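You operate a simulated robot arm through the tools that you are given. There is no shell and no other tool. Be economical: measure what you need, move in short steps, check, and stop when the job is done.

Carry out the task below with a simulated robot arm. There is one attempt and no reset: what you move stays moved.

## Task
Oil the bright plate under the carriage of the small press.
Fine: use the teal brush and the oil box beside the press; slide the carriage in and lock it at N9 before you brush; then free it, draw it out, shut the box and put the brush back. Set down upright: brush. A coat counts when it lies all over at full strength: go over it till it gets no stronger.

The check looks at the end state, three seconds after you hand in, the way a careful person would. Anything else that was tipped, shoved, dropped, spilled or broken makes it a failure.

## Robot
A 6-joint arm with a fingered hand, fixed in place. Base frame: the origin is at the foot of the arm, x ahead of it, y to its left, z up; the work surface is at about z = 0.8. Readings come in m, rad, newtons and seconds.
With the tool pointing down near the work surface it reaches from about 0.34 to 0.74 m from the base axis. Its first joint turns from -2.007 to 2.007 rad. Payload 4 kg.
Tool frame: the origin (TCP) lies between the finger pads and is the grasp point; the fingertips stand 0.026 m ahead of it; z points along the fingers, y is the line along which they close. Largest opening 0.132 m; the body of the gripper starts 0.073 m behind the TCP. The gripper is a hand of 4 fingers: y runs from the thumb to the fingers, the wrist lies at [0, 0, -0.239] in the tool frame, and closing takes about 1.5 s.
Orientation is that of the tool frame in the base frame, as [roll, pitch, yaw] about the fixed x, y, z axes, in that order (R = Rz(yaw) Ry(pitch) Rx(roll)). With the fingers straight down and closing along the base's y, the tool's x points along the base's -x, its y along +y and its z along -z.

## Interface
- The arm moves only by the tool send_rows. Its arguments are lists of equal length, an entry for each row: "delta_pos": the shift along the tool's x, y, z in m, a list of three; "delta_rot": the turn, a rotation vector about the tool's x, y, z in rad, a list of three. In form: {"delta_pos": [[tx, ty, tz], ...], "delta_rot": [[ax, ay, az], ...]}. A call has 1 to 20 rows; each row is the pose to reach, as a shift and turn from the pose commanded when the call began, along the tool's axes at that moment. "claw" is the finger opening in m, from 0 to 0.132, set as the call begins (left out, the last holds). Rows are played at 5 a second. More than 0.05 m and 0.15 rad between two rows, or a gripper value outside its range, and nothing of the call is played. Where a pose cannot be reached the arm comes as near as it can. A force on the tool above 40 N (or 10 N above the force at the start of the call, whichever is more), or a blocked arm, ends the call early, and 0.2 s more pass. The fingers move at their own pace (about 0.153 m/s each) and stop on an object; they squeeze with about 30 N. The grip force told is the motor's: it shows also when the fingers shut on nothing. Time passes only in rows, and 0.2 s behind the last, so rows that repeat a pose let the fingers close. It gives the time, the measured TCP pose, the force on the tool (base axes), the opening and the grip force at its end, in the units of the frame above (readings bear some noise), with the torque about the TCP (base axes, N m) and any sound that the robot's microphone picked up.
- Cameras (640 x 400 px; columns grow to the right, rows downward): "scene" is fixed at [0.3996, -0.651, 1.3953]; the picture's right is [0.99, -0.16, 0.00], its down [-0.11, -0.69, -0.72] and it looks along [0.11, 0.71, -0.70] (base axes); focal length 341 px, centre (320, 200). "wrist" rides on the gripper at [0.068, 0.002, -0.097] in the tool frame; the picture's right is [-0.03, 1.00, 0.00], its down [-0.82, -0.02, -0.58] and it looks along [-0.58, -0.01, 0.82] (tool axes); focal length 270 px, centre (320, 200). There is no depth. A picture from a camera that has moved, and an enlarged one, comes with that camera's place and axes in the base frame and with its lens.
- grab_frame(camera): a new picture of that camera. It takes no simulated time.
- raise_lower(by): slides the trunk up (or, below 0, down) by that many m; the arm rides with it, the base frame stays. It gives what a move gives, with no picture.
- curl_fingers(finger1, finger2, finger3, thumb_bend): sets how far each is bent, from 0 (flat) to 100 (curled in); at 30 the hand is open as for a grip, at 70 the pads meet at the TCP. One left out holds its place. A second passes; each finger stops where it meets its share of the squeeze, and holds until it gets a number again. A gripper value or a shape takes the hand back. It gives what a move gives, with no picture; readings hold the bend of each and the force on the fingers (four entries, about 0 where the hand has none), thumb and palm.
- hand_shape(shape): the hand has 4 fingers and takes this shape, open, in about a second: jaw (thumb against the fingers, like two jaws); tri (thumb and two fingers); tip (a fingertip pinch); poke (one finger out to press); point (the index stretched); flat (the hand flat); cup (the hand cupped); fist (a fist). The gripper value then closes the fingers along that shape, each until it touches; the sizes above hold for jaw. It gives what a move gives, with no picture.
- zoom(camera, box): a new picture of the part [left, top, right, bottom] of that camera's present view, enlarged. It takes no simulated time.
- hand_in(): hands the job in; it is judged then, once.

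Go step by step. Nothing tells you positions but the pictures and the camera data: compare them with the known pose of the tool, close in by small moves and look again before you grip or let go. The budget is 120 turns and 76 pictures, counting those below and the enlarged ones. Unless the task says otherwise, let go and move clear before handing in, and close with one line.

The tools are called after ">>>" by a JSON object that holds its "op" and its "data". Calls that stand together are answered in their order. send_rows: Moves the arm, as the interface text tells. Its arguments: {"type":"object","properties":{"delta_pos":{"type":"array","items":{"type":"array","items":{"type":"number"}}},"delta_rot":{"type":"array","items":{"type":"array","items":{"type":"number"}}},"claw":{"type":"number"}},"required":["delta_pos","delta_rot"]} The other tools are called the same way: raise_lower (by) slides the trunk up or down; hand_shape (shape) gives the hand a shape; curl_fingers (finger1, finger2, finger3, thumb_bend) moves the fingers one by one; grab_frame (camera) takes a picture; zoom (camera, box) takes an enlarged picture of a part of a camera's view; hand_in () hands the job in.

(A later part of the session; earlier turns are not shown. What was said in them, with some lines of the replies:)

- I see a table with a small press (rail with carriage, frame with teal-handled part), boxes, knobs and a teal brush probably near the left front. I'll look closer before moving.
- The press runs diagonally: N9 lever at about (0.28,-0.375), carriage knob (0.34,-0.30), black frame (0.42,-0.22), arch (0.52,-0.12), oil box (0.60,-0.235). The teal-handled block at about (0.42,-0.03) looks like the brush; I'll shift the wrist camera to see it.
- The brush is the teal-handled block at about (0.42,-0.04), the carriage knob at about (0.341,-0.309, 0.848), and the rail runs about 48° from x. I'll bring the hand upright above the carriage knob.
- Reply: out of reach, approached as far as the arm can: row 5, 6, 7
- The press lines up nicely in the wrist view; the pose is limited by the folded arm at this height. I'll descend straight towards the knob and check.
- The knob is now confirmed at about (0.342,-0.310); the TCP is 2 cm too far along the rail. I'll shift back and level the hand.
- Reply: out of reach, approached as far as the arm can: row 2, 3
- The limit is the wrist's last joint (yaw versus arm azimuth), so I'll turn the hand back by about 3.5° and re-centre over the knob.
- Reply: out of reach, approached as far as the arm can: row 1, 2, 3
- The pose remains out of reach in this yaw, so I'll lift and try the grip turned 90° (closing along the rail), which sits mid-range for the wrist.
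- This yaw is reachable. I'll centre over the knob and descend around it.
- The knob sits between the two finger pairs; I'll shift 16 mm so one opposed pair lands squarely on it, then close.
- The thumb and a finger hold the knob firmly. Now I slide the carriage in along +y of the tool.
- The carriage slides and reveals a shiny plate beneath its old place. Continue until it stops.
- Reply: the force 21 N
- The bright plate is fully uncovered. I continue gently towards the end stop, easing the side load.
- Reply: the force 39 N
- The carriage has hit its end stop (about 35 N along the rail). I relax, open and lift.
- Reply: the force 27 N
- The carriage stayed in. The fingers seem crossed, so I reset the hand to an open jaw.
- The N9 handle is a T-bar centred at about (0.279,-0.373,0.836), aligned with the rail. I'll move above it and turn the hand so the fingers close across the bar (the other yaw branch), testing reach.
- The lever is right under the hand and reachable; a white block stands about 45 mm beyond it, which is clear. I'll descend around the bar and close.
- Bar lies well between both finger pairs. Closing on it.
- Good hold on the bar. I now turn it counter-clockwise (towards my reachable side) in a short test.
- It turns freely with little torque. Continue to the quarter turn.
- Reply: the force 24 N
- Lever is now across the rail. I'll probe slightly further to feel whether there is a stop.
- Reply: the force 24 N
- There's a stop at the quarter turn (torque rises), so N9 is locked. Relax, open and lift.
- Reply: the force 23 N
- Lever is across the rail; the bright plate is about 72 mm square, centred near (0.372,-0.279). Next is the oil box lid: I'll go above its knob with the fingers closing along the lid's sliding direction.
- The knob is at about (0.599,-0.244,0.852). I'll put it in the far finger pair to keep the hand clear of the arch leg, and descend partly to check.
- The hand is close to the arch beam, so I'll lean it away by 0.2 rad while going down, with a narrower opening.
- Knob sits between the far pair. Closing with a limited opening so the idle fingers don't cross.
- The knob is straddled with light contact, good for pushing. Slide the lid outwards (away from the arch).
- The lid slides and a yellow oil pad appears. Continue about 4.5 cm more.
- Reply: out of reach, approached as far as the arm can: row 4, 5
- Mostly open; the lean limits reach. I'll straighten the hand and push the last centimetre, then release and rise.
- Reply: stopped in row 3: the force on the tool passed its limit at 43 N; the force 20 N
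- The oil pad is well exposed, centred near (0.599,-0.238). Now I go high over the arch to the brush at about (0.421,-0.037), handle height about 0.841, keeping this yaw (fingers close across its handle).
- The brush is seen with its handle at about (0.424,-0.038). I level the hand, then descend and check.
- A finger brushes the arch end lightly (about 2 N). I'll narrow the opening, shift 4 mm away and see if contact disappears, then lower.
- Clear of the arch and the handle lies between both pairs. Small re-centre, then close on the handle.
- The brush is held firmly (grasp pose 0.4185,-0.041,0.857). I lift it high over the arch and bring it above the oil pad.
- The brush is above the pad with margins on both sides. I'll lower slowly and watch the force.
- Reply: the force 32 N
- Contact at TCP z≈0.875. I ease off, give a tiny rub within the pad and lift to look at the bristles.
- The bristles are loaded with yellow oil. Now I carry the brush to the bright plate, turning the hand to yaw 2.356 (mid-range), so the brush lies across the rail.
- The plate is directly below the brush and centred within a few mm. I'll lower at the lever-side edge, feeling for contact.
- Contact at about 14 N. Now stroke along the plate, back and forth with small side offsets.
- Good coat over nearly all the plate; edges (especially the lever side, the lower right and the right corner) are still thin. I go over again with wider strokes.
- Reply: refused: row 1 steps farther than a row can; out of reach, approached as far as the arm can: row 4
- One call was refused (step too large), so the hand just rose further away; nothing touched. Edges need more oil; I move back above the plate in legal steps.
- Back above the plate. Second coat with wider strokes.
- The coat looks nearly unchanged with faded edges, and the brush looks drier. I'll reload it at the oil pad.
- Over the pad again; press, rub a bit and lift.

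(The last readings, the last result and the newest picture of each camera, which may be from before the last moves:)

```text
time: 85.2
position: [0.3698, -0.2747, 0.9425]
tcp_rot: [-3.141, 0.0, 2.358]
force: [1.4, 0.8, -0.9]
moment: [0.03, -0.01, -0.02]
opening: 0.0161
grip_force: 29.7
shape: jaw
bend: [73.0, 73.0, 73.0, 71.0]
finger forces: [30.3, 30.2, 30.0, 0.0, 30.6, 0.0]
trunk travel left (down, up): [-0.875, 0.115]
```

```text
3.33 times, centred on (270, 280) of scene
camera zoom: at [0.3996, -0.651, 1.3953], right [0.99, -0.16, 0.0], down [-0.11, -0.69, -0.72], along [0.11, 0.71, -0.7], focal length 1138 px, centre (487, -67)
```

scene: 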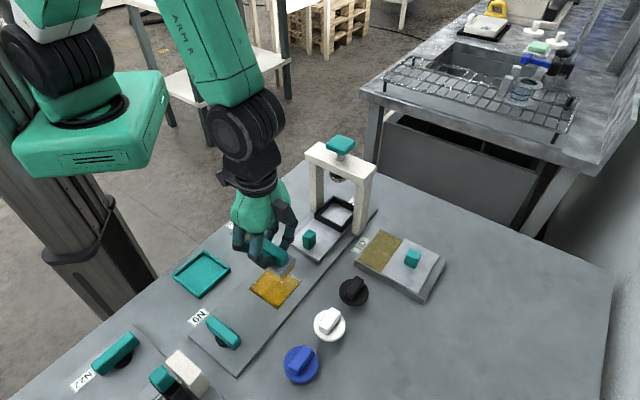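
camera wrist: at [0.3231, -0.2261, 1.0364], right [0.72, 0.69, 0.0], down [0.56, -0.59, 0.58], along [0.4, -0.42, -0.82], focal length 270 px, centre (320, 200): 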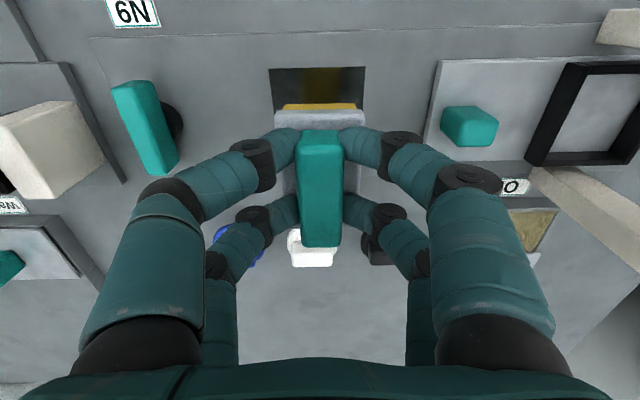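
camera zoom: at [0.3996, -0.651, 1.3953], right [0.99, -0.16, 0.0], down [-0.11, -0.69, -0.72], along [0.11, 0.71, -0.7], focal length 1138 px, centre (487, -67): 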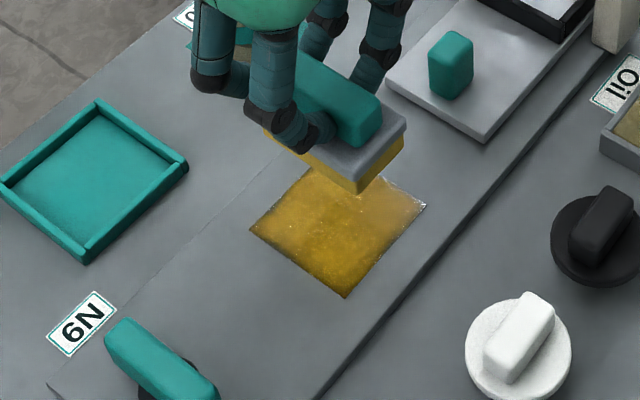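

Brush reloaded and above the plate. Another round with firmer pressure and full edge reach.

>>> {"op": "send_rows", "data": {"delta_pos": [[-0.003, -0.02, 0.03], [-0.006, -0.028, 0.065], [-0.009, -0.028, 0.077], [-0.011, -0.028, 0.0775], [-0.011, -0.014, 0.0775], [-0.011, 0, 0.0775], [-0.011, 0.014, 0.0775], [-0.011, 0.028, 0.0775], [-0.002, 0.028, 0.0775], [0.007, 0.028, 0.0775], [0.007, 0.014, 0.0775], [0.007, 0, 0.0775], [0.007, -0.014, 0.0775], [0.007, -0.028, 0.0775], [-0.002, -0.028, 0.0775], [-0.002, -0.014, 0.0775], [-0.002, 0, 0.0775], [-0.002, 0.014, 0.0775], [-0.002, 0.028, 0.0775], [-0.011, 0.028, 0.0775]], "delta_rot": [[0, 0, 0], [0, 0, 0], [0, 0, 0], [0, 0, 0], [0, 0, 0], [0, 0, 0], [0, 0, 0], [0, 0, 0], [0, 0, 0], [0, 0, 0], [0, 0, 0], [0, 0, 0], [0, 0, 0], [0, 0, 0], [0, 0, 0], [0, 0, 0], [0, 0, 0], [0, 0, 0], [0, 0, 0], [0, 0, 0]]}}

>>> {"op": "send_rows", "data": {"delta_pos": [[0, -0.014, 0], [0, -0.028, 0], [0, -0.042, 0], [0, -0.056, 0], [0.009, -0.056, 0], [0.018, -0.056, 0], [0.018, -0.042, 0], [0.018, -0.028, 0], [0.018, -0.014, 0], [0.018, 0, 0], [0.018, -0.005, -0.03], [0.02, -0.02, -0.065], [0.05, -0.02, -0.075], [0.08, -0.03, -0.075]], "delta_rot": [[0, 0, 0], [0, 0, 0], [0, 0, 0], [0, 0, 0], [0, 0, 0], [0, 0, 0], [0, 0, 0], [0, 0, 0], [0, 0, 0], [0, 0, 0], [0, 0, 0], [0, 0, 0], [0, 0, 0], [0, 0, 0]]}}

>>> {"op": "zoom", "data": {"camera": "scene", "box": [225, 250, 325, 320]}}

```text
time: 89.4
position: [0.3967, -0.2601, 0.8646]
tcp_rot: [3.141, 0.0, 2.359]
force: [-3.2, 3.5, 18.3]
moment: [0.12, 0.09, 0.02]
opening: 0.0174
grip_force: 30.0
shape: jaw
bend: [73.0, 73.0, 73.0, 71.0]
finger forces: [32.1, 31.5, 31.3, 0.0, 31.7, 0.0]
trunk travel left (down, up): [-0.875, 0.115]
```

```text
time: 92.4
position: [0.3195, -0.2262, 0.9389]
tcp_rot: [-3.141, 0.001, 2.357]
force: [0.5, 0.7, -1.2]
moment: [-0.03, 0.0, 0.03]
opening: 0.0171
grip_force: 29.7
shape: jaw
bend: [73.0, 73.0, 73.0, 71.0]
finger forces: [29.8, 29.7, 29.8, 0.1, 29.8, 0.1]
trunk travel left (down, up): [-0.875, 0.115]
```

```text
5.71 times, centred on (275, 285) of scene
camera zoom: at [0.3996, -0.651, 1.3953], right [0.99, -0.16, 0.0], down [-0.11, -0.69, -0.72], along [0.11, 0.71, -0.7], focal length 1950 px, centre (577, -286)
```

zoom: 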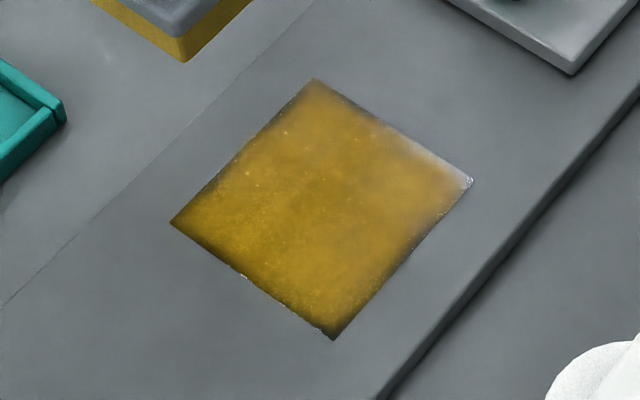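

The coat is uniform and no stronger than before the reload: it is at full strength. I carry the brush back to its place, coming in high.

>>> {"op": "send_rows", "data": {"delta_pos": [[0, 0.005, -0.03], [0.004, 0.02, -0.06], [0.008, 0.035, -0.065], [0.013, 0.05, -0.065], [0.018, 0.066, -0.065], [0.023, 0.082, -0.065], [0.028, 0.098, -0.065], [0.034, 0.114, -0.065], [0.04, 0.13, -0.065], [0.046, 0.148, -0.065], [0.052, 0.167, -0.065], [0.057, 0.185, -0.065], [0.0605, 0.201, -0.065], [0.0605, 0.201, -0.065]], "delta_rot": [[0, 0, -0.05], [0, 0, -0.19], [0, 0, -0.33], [0, 0, -0.47], [0, 0, -0.61], [0, 0, -0.75], [0, 0, -0.89], [0, 0, -1.03], [0, 0, -1.17], [0, 0, -1.31], [0, 0, -1.45], [0, 0, -1.57], [0, 0, -1.57], [0, 0, -1.57]]}}

>>> {"op": "grab_frame", "data": {"camera": "scene"}}

```text
time: 95.4
position: [0.4178, -0.0414, 1.0034]
tcp_rot: [3.141, 0.001, -2.354]
force: [0.3, -0.9, 0.1]
moment: [0.01, -0.01, 0.02]
opening: 0.0173
grip_force: 30.6
shape: jaw
bend: [73.0, 73.0, 73.0, 71.0]
finger forces: [29.7, 29.6, 29.6, 0.0, 29.7, 0.1]
trunk travel left (down, up): [-0.875, 0.115]
```

```text
14 pictures are left
```

scene: 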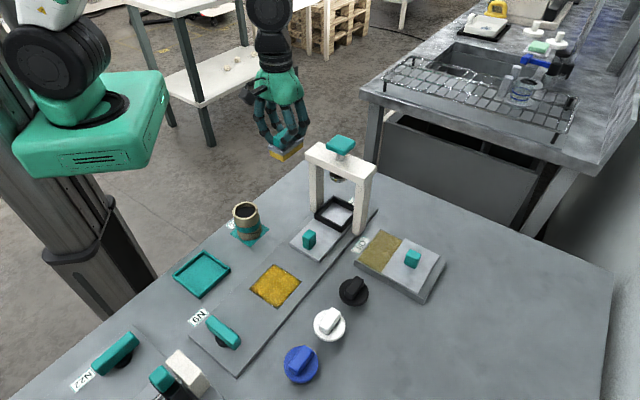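

Exactly above the original spot. Lower until the bristles touch the table.

>>> {"op": "send_rows", "data": {"delta_pos": [[0, 0, 0.04], [0, 0, 0.08], [0, 0, 0.115], [0, 0, 0.135], [0, 0, 0.141], [0, 0, 0.145], [0, 0, 0.1475]], "delta_rot": [[0, 0, 0], [0, 0, 0], [0, 0, 0], [0, 0, 0], [0, 0, 0], [0, 0, 0], [0, 0, 0]]}}

```text
time: 97.0
position: [0.4204, -0.0416, 0.8563]
tcp_rot: [3.141, 0.002, -2.355]
force: [-0.4, 0.6, -0.7]
moment: [0.01, 0.01, 0.0]
opening: 0.0172
grip_force: 29.8
shape: jaw
bend: [73.0, 73.0, 73.0, 71.0]
finger forces: [29.5, 29.4, 29.5, 0.0, 29.5, 0.0]
trunk travel left (down, up): [-0.875, 0.115]
```

>>> {"op": "send_rows", "data": {"delta_pos": [[0, 0, 0.001], [0, 0, 0.002], [0, 0, 0.003]], "delta_rot": [[0, 0, 0], [0, 0, 0], [0, 0, 0]]}}

```text
time: 97.8
position: [0.4192, -0.0413, 0.8547]
tcp_rot: [-3.138, 0.001, -2.356]
force: [-0.7, 0.3, 20.5]
moment: [0.01, 0.03, 0.03]
opening: 0.0172
grip_force: 29.7
shape: jaw
bend: [73.0, 73.0, 73.0, 71.0]
finger forces: [30.8, 30.5, 30.1, 0.1, 31.0, 0.0]
trunk travel left (down, up): [-0.875, 0.115]
```

Contact with the table. Ease off 1.5 mm, open modestly (not wide, because of the arch), and rise.

>>> {"op": "send_rows", "data": {"delta_pos": [[0, 0, -0.0015], [0, 0, -0.0015]], "delta_rot": [[0, 0, 0], [0, 0, 0]]}}

>>> {"op": "send_rows", "data": {"delta_pos": [[0, 0, 0], [0, 0, 0], [0, 0, 0], [0, 0, 0], [0, 0, -0.02], [0, 0, -0.05], [0, 0, -0.09], [0, 0, -0.13], [0, 0, -0.17]], "delta_rot": [[0, 0, 0], [0, 0, 0], [0, 0, 0], [0, 0, 0], [0, 0, 0], [0, 0, 0], [0, 0, 0], [0, 0, 0], [0, 0, 0]], "claw": 0.045}}

>>> {"op": "zoom", "data": {"camera": "scene", "box": [220, 130, 380, 260]}}

```text
time: 98.4
position: [0.4179, -0.0414, 0.8554]
tcp_rot: [-3.141, 0.0, -2.356]
force: [1.5, 0.7, 10.5]
moment: [0.01, -0.02, -0.02]
opening: 0.0173
grip_force: 30.5
shape: jaw
bend: [73.0, 73.0, 73.0, 71.0]
finger forces: [29.9, 29.8, 30.1, 0.0, 30.7, 0.1]
trunk travel left (down, up): [-0.875, 0.115]
```

```text
time: 100.4
position: [0.418, -0.0393, 1.0242]
tcp_rot: [3.141, 0.0, -2.355]
force: [-0.2, 0.0, -0.1]
moment: [-0.01, -0.02, -0.01]
opening: 0.0446
grip_force: 0.1
shape: jaw
bend: [74.0, 74.0, 74.0, 70.0]
finger forces: [0.0, 0.0, 0.1, 0.0, 0.1, 0.1]
trunk travel left (down, up): [-0.875, 0.115]
```

```text
3.08 times, centred on (300, 195) of scene
camera zoom: at [0.3996, -0.651, 1.3953], right [0.99, -0.16, 0.0], down [-0.11, -0.69, -0.72], along [0.11, 0.71, -0.7], focal length 1050 px, centre (382, 215)
```

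zoom: 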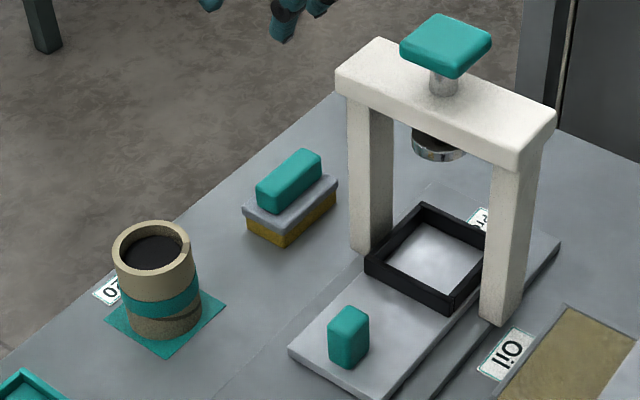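

The brush stands upright at its place. Next, the box lid: I go high over the arch to above the lid knob.

>>> {"op": "send_rows", "data": {"delta_pos": [[0, 0, -0.04], [0, 0, -0.08], [0, 0, -0.115], [0.004, -0.045, -0.115], [0.008, -0.09, -0.115], [0.012, -0.135, -0.115], [0.017, -0.18, -0.115], [0.022, -0.225, -0.115], [0.027, -0.27, -0.115], [0.032, -0.315, -0.115], [0.036, -0.346, -0.1], [0.036, -0.346, -0.06], [0.036, -0.346, -0.02], [0.036, -0.346, 0.02], [0.036, -0.346, 0.06], [0.036, -0.346, 0.08]], "delta_rot": [[0, 0, 0], [0, 0, 0], [0, 0, 0], [0, 0, 0], [0, 0, 0], [0, 0, 0], [0, 0, 0], [0, 0, 0], [0, 0, 0], [0, 0, 0], [0, 0, 0], [0, 0, 0], [0, 0, 0], [0, 0, 0], [0, 0, 0], [0, 0, 0]], "claw": 0.06}}

>>> {"op": "grab_frame", "data": {"camera": "wrist"}}

```text
time: 103.8
position: [0.6386, -0.3103, 0.9438]
tcp_rot: [3.141, 0.001, -2.356]
force: [0.6, -0.3, -1.3]
moment: [-0.04, -0.02, -0.01]
opening: 0.0595
grip_force: 0.1
shape: jaw
bend: [73.0, 73.0, 73.0, 70.0]
finger forces: [0.0, 0.1, 0.0, 0.0, 0.1, 0.1]
trunk travel left (down, up): [-0.875, 0.115]
```

```text
12 pictures are left
camera wrist: at [0.59, -0.3594, 1.0416], right [-0.69, 0.72, 0.0], down [0.59, 0.56, 0.58], along [0.42, 0.4, -0.82], focal length 270 px, centre (320, 200)
```

wrist: 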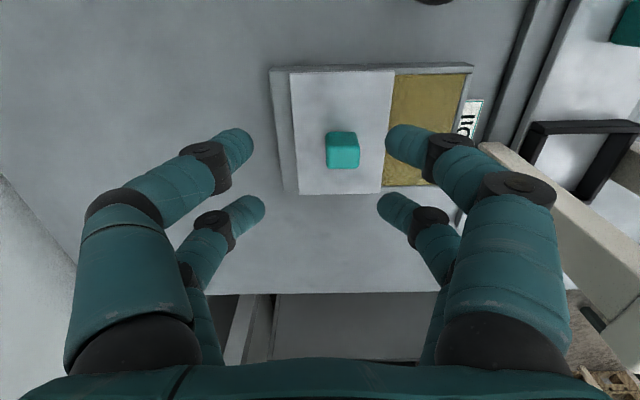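

Knob now at about (0.640,-0.288); shift 14.5 mm and descend around it.

>>> {"op": "send_rows", "data": {"delta_pos": [[0.001, 0.0145, 0], [0.001, 0.0145, 0.035], [0.001, 0.0145, 0.06], [0.001, 0.0145, 0.072], [0.001, 0.0145, 0.072]], "delta_rot": [[0, 0, 0], [0, 0, 0], [0, 0, 0], [0, 0, 0], [0, 0, 0]]}}

>>> {"op": "send_rows", "data": {"delta_pos": [[0, 0, 0], [0, 0, 0], [0, 0, 0], [0, 0, 0]], "delta_rot": [[0, 0, 0], [0, 0, 0], [0, 0, 0], [0, 0, 0]], "claw": 0.012}}

>>> {"op": "grab_frame", "data": {"camera": "wrist"}}

```text
time: 105.0
position: [0.6271, -0.3029, 0.8721]
tcp_rot: [3.14, 0.001, -2.355]
force: [-1.0, 0.0, 0.0]
moment: [0.02, 0.0, 0.0]
opening: 0.0599
grip_force: 0.0
shape: jaw
bend: [73.0, 73.0, 73.0, 70.0]
finger forces: [0.0, 0.0, 0.1, 0.0, 0.0, 0.0]
trunk travel left (down, up): [-0.875, 0.115]
```

```text
time: 106.0
position: [0.6274, -0.3024, 0.8724]
tcp_rot: [3.141, 0.0, -2.356]
force: [0.2, -0.3, 2.1]
moment: [0.07, -0.02, -0.01]
opening: 0.014
grip_force: 0.0
shape: jaw
bend: [72.0, 71.0, 71.0, 70.0]
finger forces: [0.1, 3.0, 3.0, 0.0, 0.0, 0.0]
trunk travel left (down, up): [-0.875, 0.115]
```

```text
11 pictures are left
camera wrist: at [0.5788, -0.35, 0.9707], right [-0.69, 0.72, 0.0], down [0.59, 0.56, 0.58], along [0.42, 0.4, -0.82], focal length 270 px, centre (320, 200)
```

wrist: 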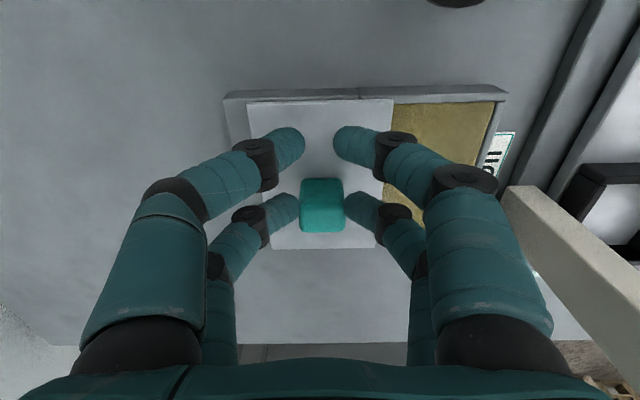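

Straddled. Push the lid back towards closed.

>>> {"op": "send_rows", "data": {"delta_pos": [[0, 0.01, 0], [0, 0.02, 0], [0, 0.03, 0], [0, 0.04, 0], [0, 0.05, 0], [0, 0.056, 0], [0, 0.06, 0], [0, 0.063, 0]], "delta_rot": [[0, 0, 0], [0, 0, 0], [0, 0, 0], [0, 0, 0], [0, 0, 0], [0, 0, 0], [0, 0, 0], [0, 0, 0]]}}

>>> {"op": "grab_frame", "data": {"camera": "wrist"}}

```text
time: 107.8
position: [0.5817, -0.258, 0.8728]
tcp_rot: [-3.141, 0.002, -2.356]
force: [0.6, -2.0, 3.0]
moment: [0.0, -0.02, -0.02]
opening: 0.0134
grip_force: 0.0
shape: jaw
bend: [72.0, 71.0, 71.0, 70.0]
finger forces: [0.0, 2.2, 4.1, 0.0, 0.0, 0.0]
trunk travel left (down, up): [-0.875, 0.115]
```

```text
10 pictures are left
camera wrist: at [0.5341, -0.3053, 0.9703], right [-0.69, 0.72, 0.0], down [0.59, 0.56, 0.58], along [0.42, 0.4, -0.82], focal length 270 px, centre (320, 200)
```

wrist: 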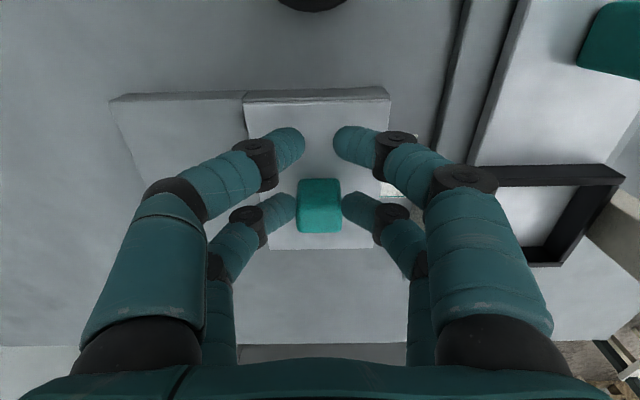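

The lid looks closed; a gentle extra push to feel the stop.

>>> {"op": "send_rows", "data": {"delta_pos": [[0, 0.002, 0], [0, 0.004, 0]], "delta_rot": [[0, 0, 0], [0, 0, 0]]}}

```text
time: 108.4
position: [0.5806, -0.2556, 0.8725]
tcp_rot: [-3.14, 0.002, -2.358]
force: [3.6, -4.3, 2.2]
moment: [-0.12, -0.14, -0.08]
opening: 0.0134
grip_force: 0.0
shape: jaw
bend: [72.0, 71.0, 70.0, 70.0]
finger forces: [0.0, 0.4, 6.1, 0.0, 0.0, 0.0]
trunk travel left (down, up): [-0.875, 0.115]
```

Reaction rises: the lid is at its stop. Open slightly, rise, and travel to the N9 lever.

>>> {"op": "send_rows", "data": {"delta_pos": [[0, 0, 0], [0, -0.002, 0], [0, -0.004, 0], [0, -0.004, -0.03], [0, -0.004, -0.07], [0, -0.004, -0.11]], "delta_rot": [[0, 0, 0], [0, 0, 0], [0, 0, 0], [0, 0, 0], [0, 0, 0], [0, 0, 0]], "claw": 0.04}}

>>> {"op": "send_rows", "data": {"delta_pos": [[0.04, 0, 0], [0.075, 0.01, 0], [0.105, 0.02, 0], [0.135, 0.035, 0], [0.16, 0.05, 0], [0.185, 0.065, 0], [0.21, 0.08, 0], [0.235, 0.095, 0], [0.255, 0.107, 0], [0.275, 0.12, 0], [0.29, 0.13, 0], [0.294, 0.133, 0.02], [0.294, 0.133, 0.03]], "delta_rot": [[0, 0, 0], [0, 0, 0.12], [0, 0, 0.26], [0, 0, 0.4], [0, 0, 0.54], [0, 0, 0.68], [0, 0, 0.82], [0, 0, 0.96], [0, 0, 1.1], [0, 0, 1.24], [0, 0, 1.38], [0, 0, 1.5], [0, 0, 1.51]], "claw": 0.07}}

>>> {"op": "grab_frame", "data": {"camera": "wrist"}}

```text
time: 109.8
position: [0.582, -0.2559, 0.9839]
tcp_rot: [3.141, 0.0, -2.357]
force: [-1.2, 0.3, -0.1]
moment: [0.0, -0.02, 0.02]
opening: 0.0396
grip_force: 0.1
shape: jaw
bend: [73.0, 73.0, 73.0, 70.0]
finger forces: [0.0, 0.0, 0.0, 0.1, 0.0, 0.1]
trunk travel left (down, up): [-0.875, 0.115]
```

```text
time: 112.6
position: [0.2813, -0.3704, 0.953]
tcp_rot: [3.141, -0.001, 2.417]
force: [-0.2, 0.3, 0.2]
moment: [-0.01, 0.02, -0.01]
opening: 0.0696
grip_force: 0.1
shape: jaw
bend: [72.0, 72.0, 72.0, 70.0]
finger forces: [0.0, 0.0, 0.0, 0.0, 0.0, 0.0]
trunk travel left (down, up): [-0.875, 0.115]
```

```text
9 pictures are left
camera wrist: at [0.2316, -0.3252, 1.0505], right [0.68, 0.73, 0.0], down [0.6, -0.56, 0.58], along [0.42, -0.39, -0.82], focal length 270 px, centre (320, 200)
```

wrist: 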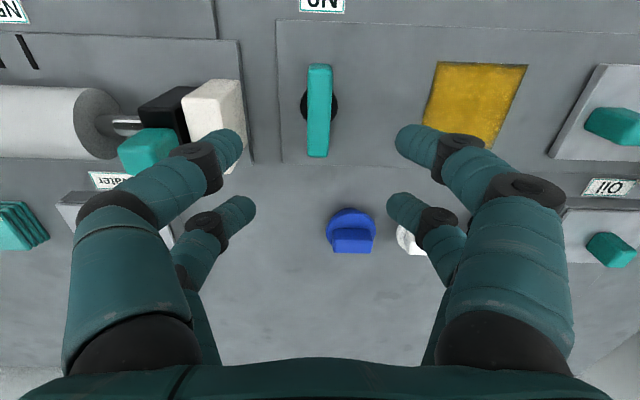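

The plate is evenly golden. The lever is centred below; I narrow the opening (white block nearby), descend and grip.

>>> {"op": "send_rows", "data": {"delta_pos": [[0, 0, 0], [0, 0, 0.02], [0, 0, 0.055], [0, 0, 0.085], [0, 0, 0.099], [0, 0, 0.099]], "delta_rot": [[0, 0, 0], [0, 0, 0], [0, 0, 0], [0, 0, 0], [0, 0, 0], [0, 0, 0]], "claw": 0.045}}

>>> {"op": "send_rows", "data": {"delta_pos": [[0, 0, 0], [0, 0, 0], [0, 0, 0], [0, 0, 0], [0, 0, 0]], "delta_rot": [[0, 0, 0], [0, 0, 0], [0, 0, 0], [0, 0, 0], [0, 0, 0]], "claw": 0.008}}

```text
time: 114.0
position: [0.2809, -0.3708, 0.8541]
tcp_rot: [-3.139, 0.0, 2.418]
force: [0.4, 0.0, 0.1]
moment: [0.02, -0.02, 0.02]
opening: 0.0456
grip_force: 0.1
shape: jaw
bend: [73.0, 73.0, 73.0, 70.0]
finger forces: [0.1, 0.1, 0.1, 0.0, 0.0, 0.0]
trunk travel left (down, up): [-0.875, 0.115]
```

```text
time: 115.2
position: [0.2806, -0.3714, 0.8538]
tcp_rot: [3.14, -0.001, 2.418]
force: [-0.6, -0.8, -8.6]
moment: [-0.01, 0.03, -0.03]
opening: 0.0123
grip_force: 30.2
shape: jaw
bend: [72.0, 71.0, 72.0, 70.0]
finger forces: [26.2, 26.2, 26.8, 0.1, 27.1, 0.1]
trunk travel left (down, up): [-0.875, 0.115]
```

Firm hold. Turn back clockwise by a quarter turn (tool +z), slightly past to reach the free stop.

>>> {"op": "send_rows", "data": {"delta_pos": [[0, 0, 0], [0, 0, 0], [0, 0, 0], [0, 0, 0], [0, 0, 0], [0, 0, 0], [0, 0, 0], [0, 0, 0], [0, 0, 0], [0, 0, 0], [0, 0, 0], [0, 0, 0], [0, 0, 0]], "delta_rot": [[0, 0, 0.13], [0, 0, 0.26], [0, 0, 0.39], [0, 0, 0.52], [0, 0, 0.65], [0, 0, 0.78], [0, 0, 0.91], [0, 0, 1.04], [0, 0, 1.17], [0, 0, 1.3], [0, 0, 1.43], [0, 0, 1.56], [0, 0, 1.6]]}}

```text
time: 118.0
position: [0.2809, -0.3723, 0.8543]
tcp_rot: [3.141, -0.002, 0.819]
force: [-12.4, -10.0, -6.5]
moment: [-0.14, 0.19, 0.22]
opening: 0.0119
grip_force: 30.3
shape: jaw
bend: [72.0, 71.0, 72.0, 70.0]
finger forces: [25.9, 29.7, 26.0, 0.0, 31.4, 0.0]
trunk travel left (down, up): [-0.875, 0.115]
```

>>> {"op": "send_rows", "data": {"delta_pos": [[0, 0, 0], [0, 0, 0]], "delta_rot": [[0, 0, 0.05], [0, 0, 0.08]]}}

```text
time: 118.6
position: [0.2792, -0.3724, 0.8526]
tcp_rot: [3.142, -0.002, 0.737]
force: [-11.9, -9.5, -5.2]
moment: [-0.1, 0.2, 0.66]
opening: 0.0127
grip_force: 29.3
shape: jaw
bend: [72.0, 71.0, 72.0, 70.0]
finger forces: [24.6, 33.8, 25.3, 0.0, 35.1, 0.1]
trunk travel left (down, up): [-0.875, 0.115]
```

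Torque rises at the stop: N9 is free. Relax, open, lift and travel to the carriage knob.

>>> {"op": "send_rows", "data": {"delta_pos": [[0, 0, 0], [0, 0, 0]], "delta_rot": [[0, 0, -0.05], [0, 0, -0.08]]}}

>>> {"op": "send_rows", "data": {"delta_pos": [[0, 0, 0], [0, 0, 0], [0, 0, 0], [0, 0, 0], [0, 0, -0.04], [0, 0, -0.08], [0, 0, -0.12]], "delta_rot": [[0, 0, 0], [0, 0, 0], [0, 0, 0], [0, 0, 0], [0, 0, 0], [0, 0, 0], [0, 0, 0]], "claw": 0.06}}

>>> {"op": "send_rows", "data": {"delta_pos": [[0.02, 0.002, 0], [0.04, 0.004, 0], [0.06, 0.006, 0], [0.08, 0.008, 0], [0.1, 0.01, 0], [0.12, 0.012, 0], [0.14, 0.014, 0], [0.16, 0.016, 0], [0.18, 0.018, 0], [0.2, 0.02, 0], [0.22, 0.022, 0], [0.24, 0.0245, 0.02], [0.255, 0.0255, 0.03]], "delta_rot": [[0, 0, -0.13], [0, 0, -0.26], [0, 0, -0.39], [0, 0, -0.52], [0, 0, -0.65], [0, 0, -0.78], [0, 0, -0.91], [0, 0, -1.04], [0, 0, -1.17], [0, 0, -1.3], [0, 0, -1.43], [0, 0, -1.55], [0, 0, -1.56]]}}

>>> {"op": "grab_frame", "data": {"camera": "wrist"}}

```text
time: 119.2
position: [0.2793, -0.3723, 0.8536]
tcp_rot: [3.141, 0.0, 0.816]
force: [-11.7, -9.2, -6.7]
moment: [-0.13, 0.24, 0.01]
opening: 0.0117
grip_force: 30.0
shape: jaw
bend: [72.0, 71.0, 72.0, 70.0]
finger forces: [29.1, 27.6, 30.1, 0.1, 28.8, 0.1]
trunk travel left (down, up): [-0.875, 0.115]
```

```text
time: 120.8
position: [0.2807, -0.37, 0.9748]
tcp_rot: [-3.141, 0.0, 0.817]
force: [1.5, -0.1, -0.5]
moment: [-0.05, -0.01, 0.01]
opening: 0.0597
grip_force: 0.0
shape: jaw
bend: [73.0, 73.0, 73.0, 70.0]
finger forces: [0.0, 0.0, 0.1, 0.1, 0.1, 0.0]
trunk travel left (down, up): [-0.875, 0.115]
```

```text
time: 123.6
position: [0.4737, -0.2042, 0.9441]
tcp_rot: [3.141, 0.0, 2.377]
force: [-4.3, -2.6, 0.7]
moment: [0.13, -0.22, 0.07]
opening: 0.0586
grip_force: 0.1
shape: jaw
bend: [73.0, 73.0, 73.0, 70.0]
finger forces: [1.0, 3.7, 0.0, 0.0, 0.0, 0.1]
trunk travel left (down, up): [-0.875, 0.115]
```

```text
8 pictures are left
camera wrist: at [0.4263, -0.1561, 1.042], right [0.71, 0.71, 0.0], down [0.58, -0.58, 0.58], along [0.41, -0.41, -0.82], focal length 270 px, centre (320, 200)
```

wrist: 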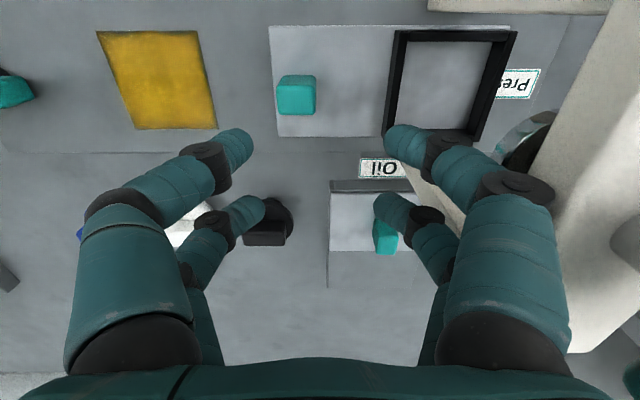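

A finger touches the arch side lightly; the knob is actually at about (0.449,-0.2005), so I back off 15 mm, narrow and descend around it.

>>> {"op": "send_rows", "data": {"delta_pos": [[0.0036, -0.0146, 0], [0.0036, -0.0146, 0], [0.0036, -0.0146, 0.03], [0.0036, -0.0146, 0.06], [0.0036, -0.0146, 0.081], [0.0036, -0.0146, 0.081]], "delta_rot": [[0, 0, 0], [0, 0, 0], [0, 0, 0], [0, 0, 0], [0, 0, 0], [0, 0, 0]], "claw": 0.055}}

>>> {"op": "send_rows", "data": {"delta_pos": [[0, 0, 0], [0, 0, 0], [0, 0, 0], [0, 0, 0], [0, 0, 0]], "delta_rot": [[0, 0, 0], [0, 0, 0], [0, 0, 0], [0, 0, 0], [0, 0, 0]], "claw": 0.01}}

>>> {"op": "grab_frame", "data": {"camera": "wrist"}}

```text
time: 125.0
position: [0.4605, -0.2108, 0.8627]
tcp_rot: [3.139, -0.001, 2.377]
force: [-0.2, -0.4, 0.1]
moment: [-0.02, 0.02, -0.04]
opening: 0.0555
grip_force: 0.1
shape: jaw
bend: [73.0, 73.0, 73.0, 70.0]
finger forces: [0.1, 0.0, 0.0, 0.0, 0.0, 0.0]
trunk travel left (down, up): [-0.875, 0.115]
```

```text
time: 126.2
position: [0.46, -0.2114, 0.8617]
tcp_rot: [-3.142, -0.002, 2.377]
force: [-2.1, -2.4, -3.8]
moment: [-0.11, -0.02, 0.04]
opening: 0.0086
grip_force: 30.3
shape: jaw
bend: [72.0, 64.0, 64.0, 70.0]
finger forces: [26.0, 0.1, 0.0, 0.0, 28.5, 0.0]
trunk travel left (down, up): [-0.875, 0.115]
```

```text
7 pictures are left
camera wrist: at [0.4139, -0.1631, 0.96], right [0.71, 0.7, 0.0], down [0.57, -0.58, 0.58], along [0.41, -0.41, -0.82], focal length 270 px, centre (320, 200)
```

wrist: 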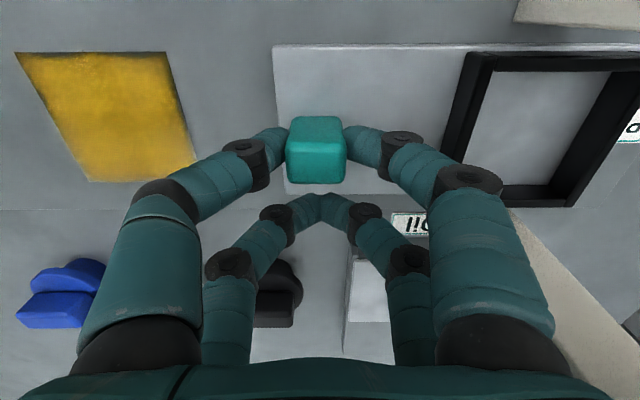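

Knob gripped. Draw the carriage out along −y in steps.

>>> {"op": "send_rows", "data": {"delta_pos": [[0, -0.01, 0], [0, -0.02, 0], [0, -0.03, 0], [0.0005, -0.04, 0], [0.0005, -0.05, 0], [0.0005, -0.06, 0], [0.0005, -0.07, 0], [0.001, -0.08, 0], [0.001, -0.09, 0], [0.001, -0.1, 0], [0.001, -0.11, 0], [0.001, -0.12, 0]], "delta_rot": [[0, 0, 0], [0, 0, 0], [0, 0, 0], [0, 0, 0], [0, 0, 0], [0, 0, 0], [0, 0, 0], [0, 0, 0], [0, 0, 0], [0, 0, 0], [0, 0, 0], [0, 0, 0]]}}

```text
time: 128.8
position: [0.378, -0.2958, 0.8625]
tcp_rot: [-3.141, -0.001, 2.376]
force: [-6.5, 6.1, -4.9]
moment: [0.02, 0.08, 0.03]
opening: 0.0084
grip_force: 29.9
shape: jaw
bend: [72.0, 64.0, 64.0, 70.0]
finger forces: [28.4, 0.1, 0.0, 0.0, 28.8, 0.1]
trunk travel left (down, up): [-0.875, 0.115]
```

>>> {"op": "send_rows", "data": {"delta_pos": [[0.001, -0.01, 0], [0.0015, -0.02, 0], [0.0015, -0.026, 0], [0.0015, -0.031, 0], [0.0015, -0.035, 0], [0.0015, -0.038, 0], [0.0015, -0.04, 0]], "delta_rot": [[0, 0, 0], [0, 0, 0], [0, 0, 0], [0, 0, 0], [0, 0, 0], [0, 0, 0], [0, 0, 0]]}}

>>> {"op": "zoom", "data": {"camera": "scene", "box": [180, 190, 400, 350]}}

```text
time: 130.4
position: [0.3493, -0.3235, 0.8615]
tcp_rot: [-3.139, 0.0, 2.377]
force: [10.6, 17.7, -5.6]
moment: [0.41, -0.43, -0.35]
opening: 0.0064
grip_force: 29.9
shape: jaw
bend: [72.0, 64.0, 64.0, 70.0]
finger forces: [38.2, 0.0, 0.1, 0.1, 17.0, 0.0]
trunk travel left (down, up): [-0.875, 0.115]
```

```text
2.50 times, centred on (290, 270) of scene
camera zoom: at [0.3996, -0.651, 1.3953], right [0.99, -0.16, 0.0], down [-0.11, -0.69, -0.72], along [0.11, 0.71, -0.7], focal length 853 px, centre (395, 25)
```

zoom: 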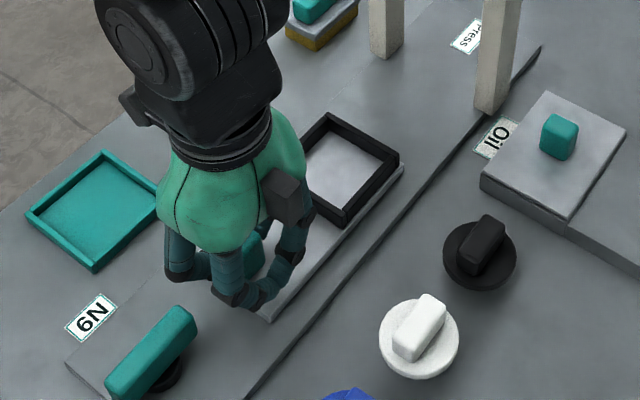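

Force of about 20 N along the rail: the carriage is fully out at its stop, lever free, box shut. Relax, release gently with a hand reset, and move clear.

>>> {"op": "send_rows", "data": {"delta_pos": [[0, 0.003, 0], [0, 0.003, 0]], "delta_rot": [[0, 0, 0], [0, 0, 0]]}}

>>> {"op": "send_rows", "data": {"delta_pos": [[0, 0, 0], [0, 0, 0], [0, 0, 0], [0, 0, 0], [0, 0, 0]], "delta_rot": [[0, 0, 0], [0, 0, 0], [0, 0, 0], [0, 0, 0], [0, 0, 0]], "claw": 0.05}}

```text
time: 131.0
position: [0.3509, -0.3223, 0.8624]
tcp_rot: [3.14, -0.001, 2.378]
force: [2.7, 9.0, -6.0]
moment: [0.21, -0.24, -0.11]
opening: 0.0067
grip_force: 30.3
shape: jaw
bend: [72.0, 64.0, 64.0, 70.0]
finger forces: [31.6, 0.0, 0.0, 0.1, 23.2, 0.0]
trunk travel left (down, up): [-0.875, 0.115]
```

```text
time: 132.2
position: [0.3501, -0.3224, 0.8636]
tcp_rot: [3.139, -0.002, 2.378]
force: [-0.4, 0.9, -0.1]
moment: [0.02, -0.05, -0.01]
opening: 0.0498
grip_force: 0.1
shape: jaw
bend: [74.0, 74.0, 74.0, 70.0]
finger forces: [0.1, 0.0, 0.0, 0.0, 0.0, 0.0]
trunk travel left (down, up): [-0.875, 0.115]
```

>>> {"op": "send_rows", "data": {"delta_pos": [[0, 0, -0.04], [0, 0, -0.08], [0, 0, -0.12], [0, 0, -0.16], [0, 0, -0.2], [0, 0, -0.24]], "delta_rot": [[0, 0, 0], [0, 0, 0], [0, 0, 0], [0, 0, 0], [0, 0, 0], [0, 0, 0]]}}

>>> {"op": "grab_frame", "data": {"camera": "scene"}}

>>> {"op": "grab_frame", "data": {"camera": "wrist"}}

>>> {"op": "zoom", "data": {"camera": "scene", "box": [180, 190, 460, 390]}}

```text
time: 133.6
position: [0.3498, -0.3215, 1.1034]
tcp_rot: [3.141, -0.001, 2.377]
force: [0.9, -0.6, 0.2]
moment: [-0.04, -0.04, 0.03]
opening: 0.0496
grip_force: 0.0
shape: jaw
bend: [74.0, 74.0, 74.0, 70.0]
finger forces: [0.0, 0.0, 0.1, 0.0, 0.0, 0.0]
trunk travel left (down, up): [-0.875, 0.115]
```

```text
5 pictures are left
```

scene: 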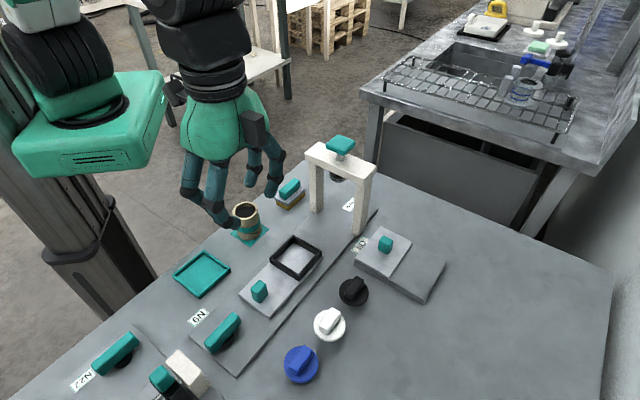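

```text
4 pictures are left
camera wrist: at [0.3037, -0.2742, 1.2005], right [0.71, 0.7, 0.0], down [0.57, -0.58, 0.58], along [0.41, -0.41, -0.82], focal length 270 px, centre (320, 200)
```

wrist: 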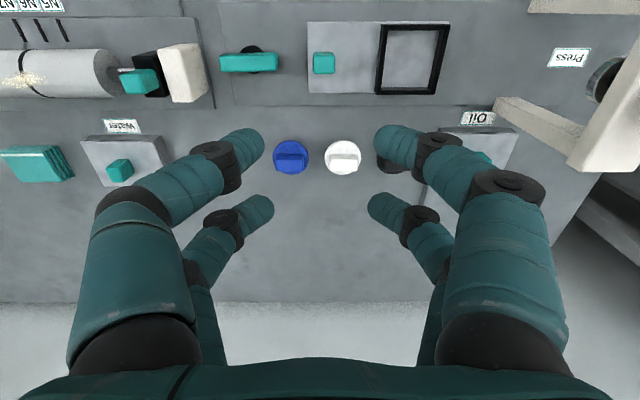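

```text
2.00 times, centred on (320, 290) of scene
camera zoom: at [0.3996, -0.651, 1.3953], right [0.99, -0.16, 0.0], down [-0.11, -0.69, -0.72], along [0.11, 0.71, -0.7], focal length 682 px, centre (320, 20)
```

zoom: 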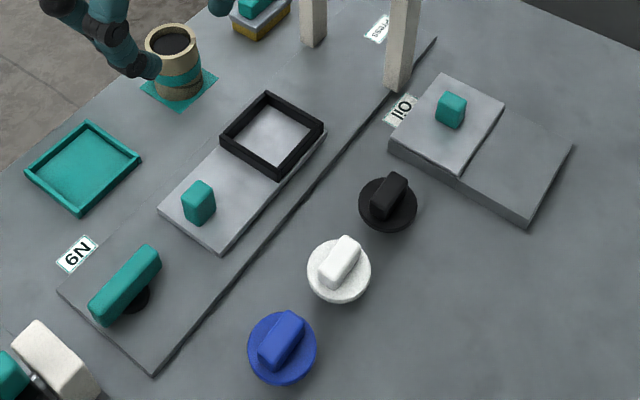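

The carriage is out over the oiled plate, the N9 lever is along the rail, the box is shut, and the brush is upright in its place. Nothing else looks moved, so I hand in.

>>> {"op": "hand_in", "data": {}}

```text
The job is handed in.
```

The plate under the press carriage is oiled: the coat covers the whole plate, and a second load of oil made it no stronger. N9 was locked for the brushing and is now free, the carriage is drawn out, the oil box is shut and the teal brush stands upright back in its place.
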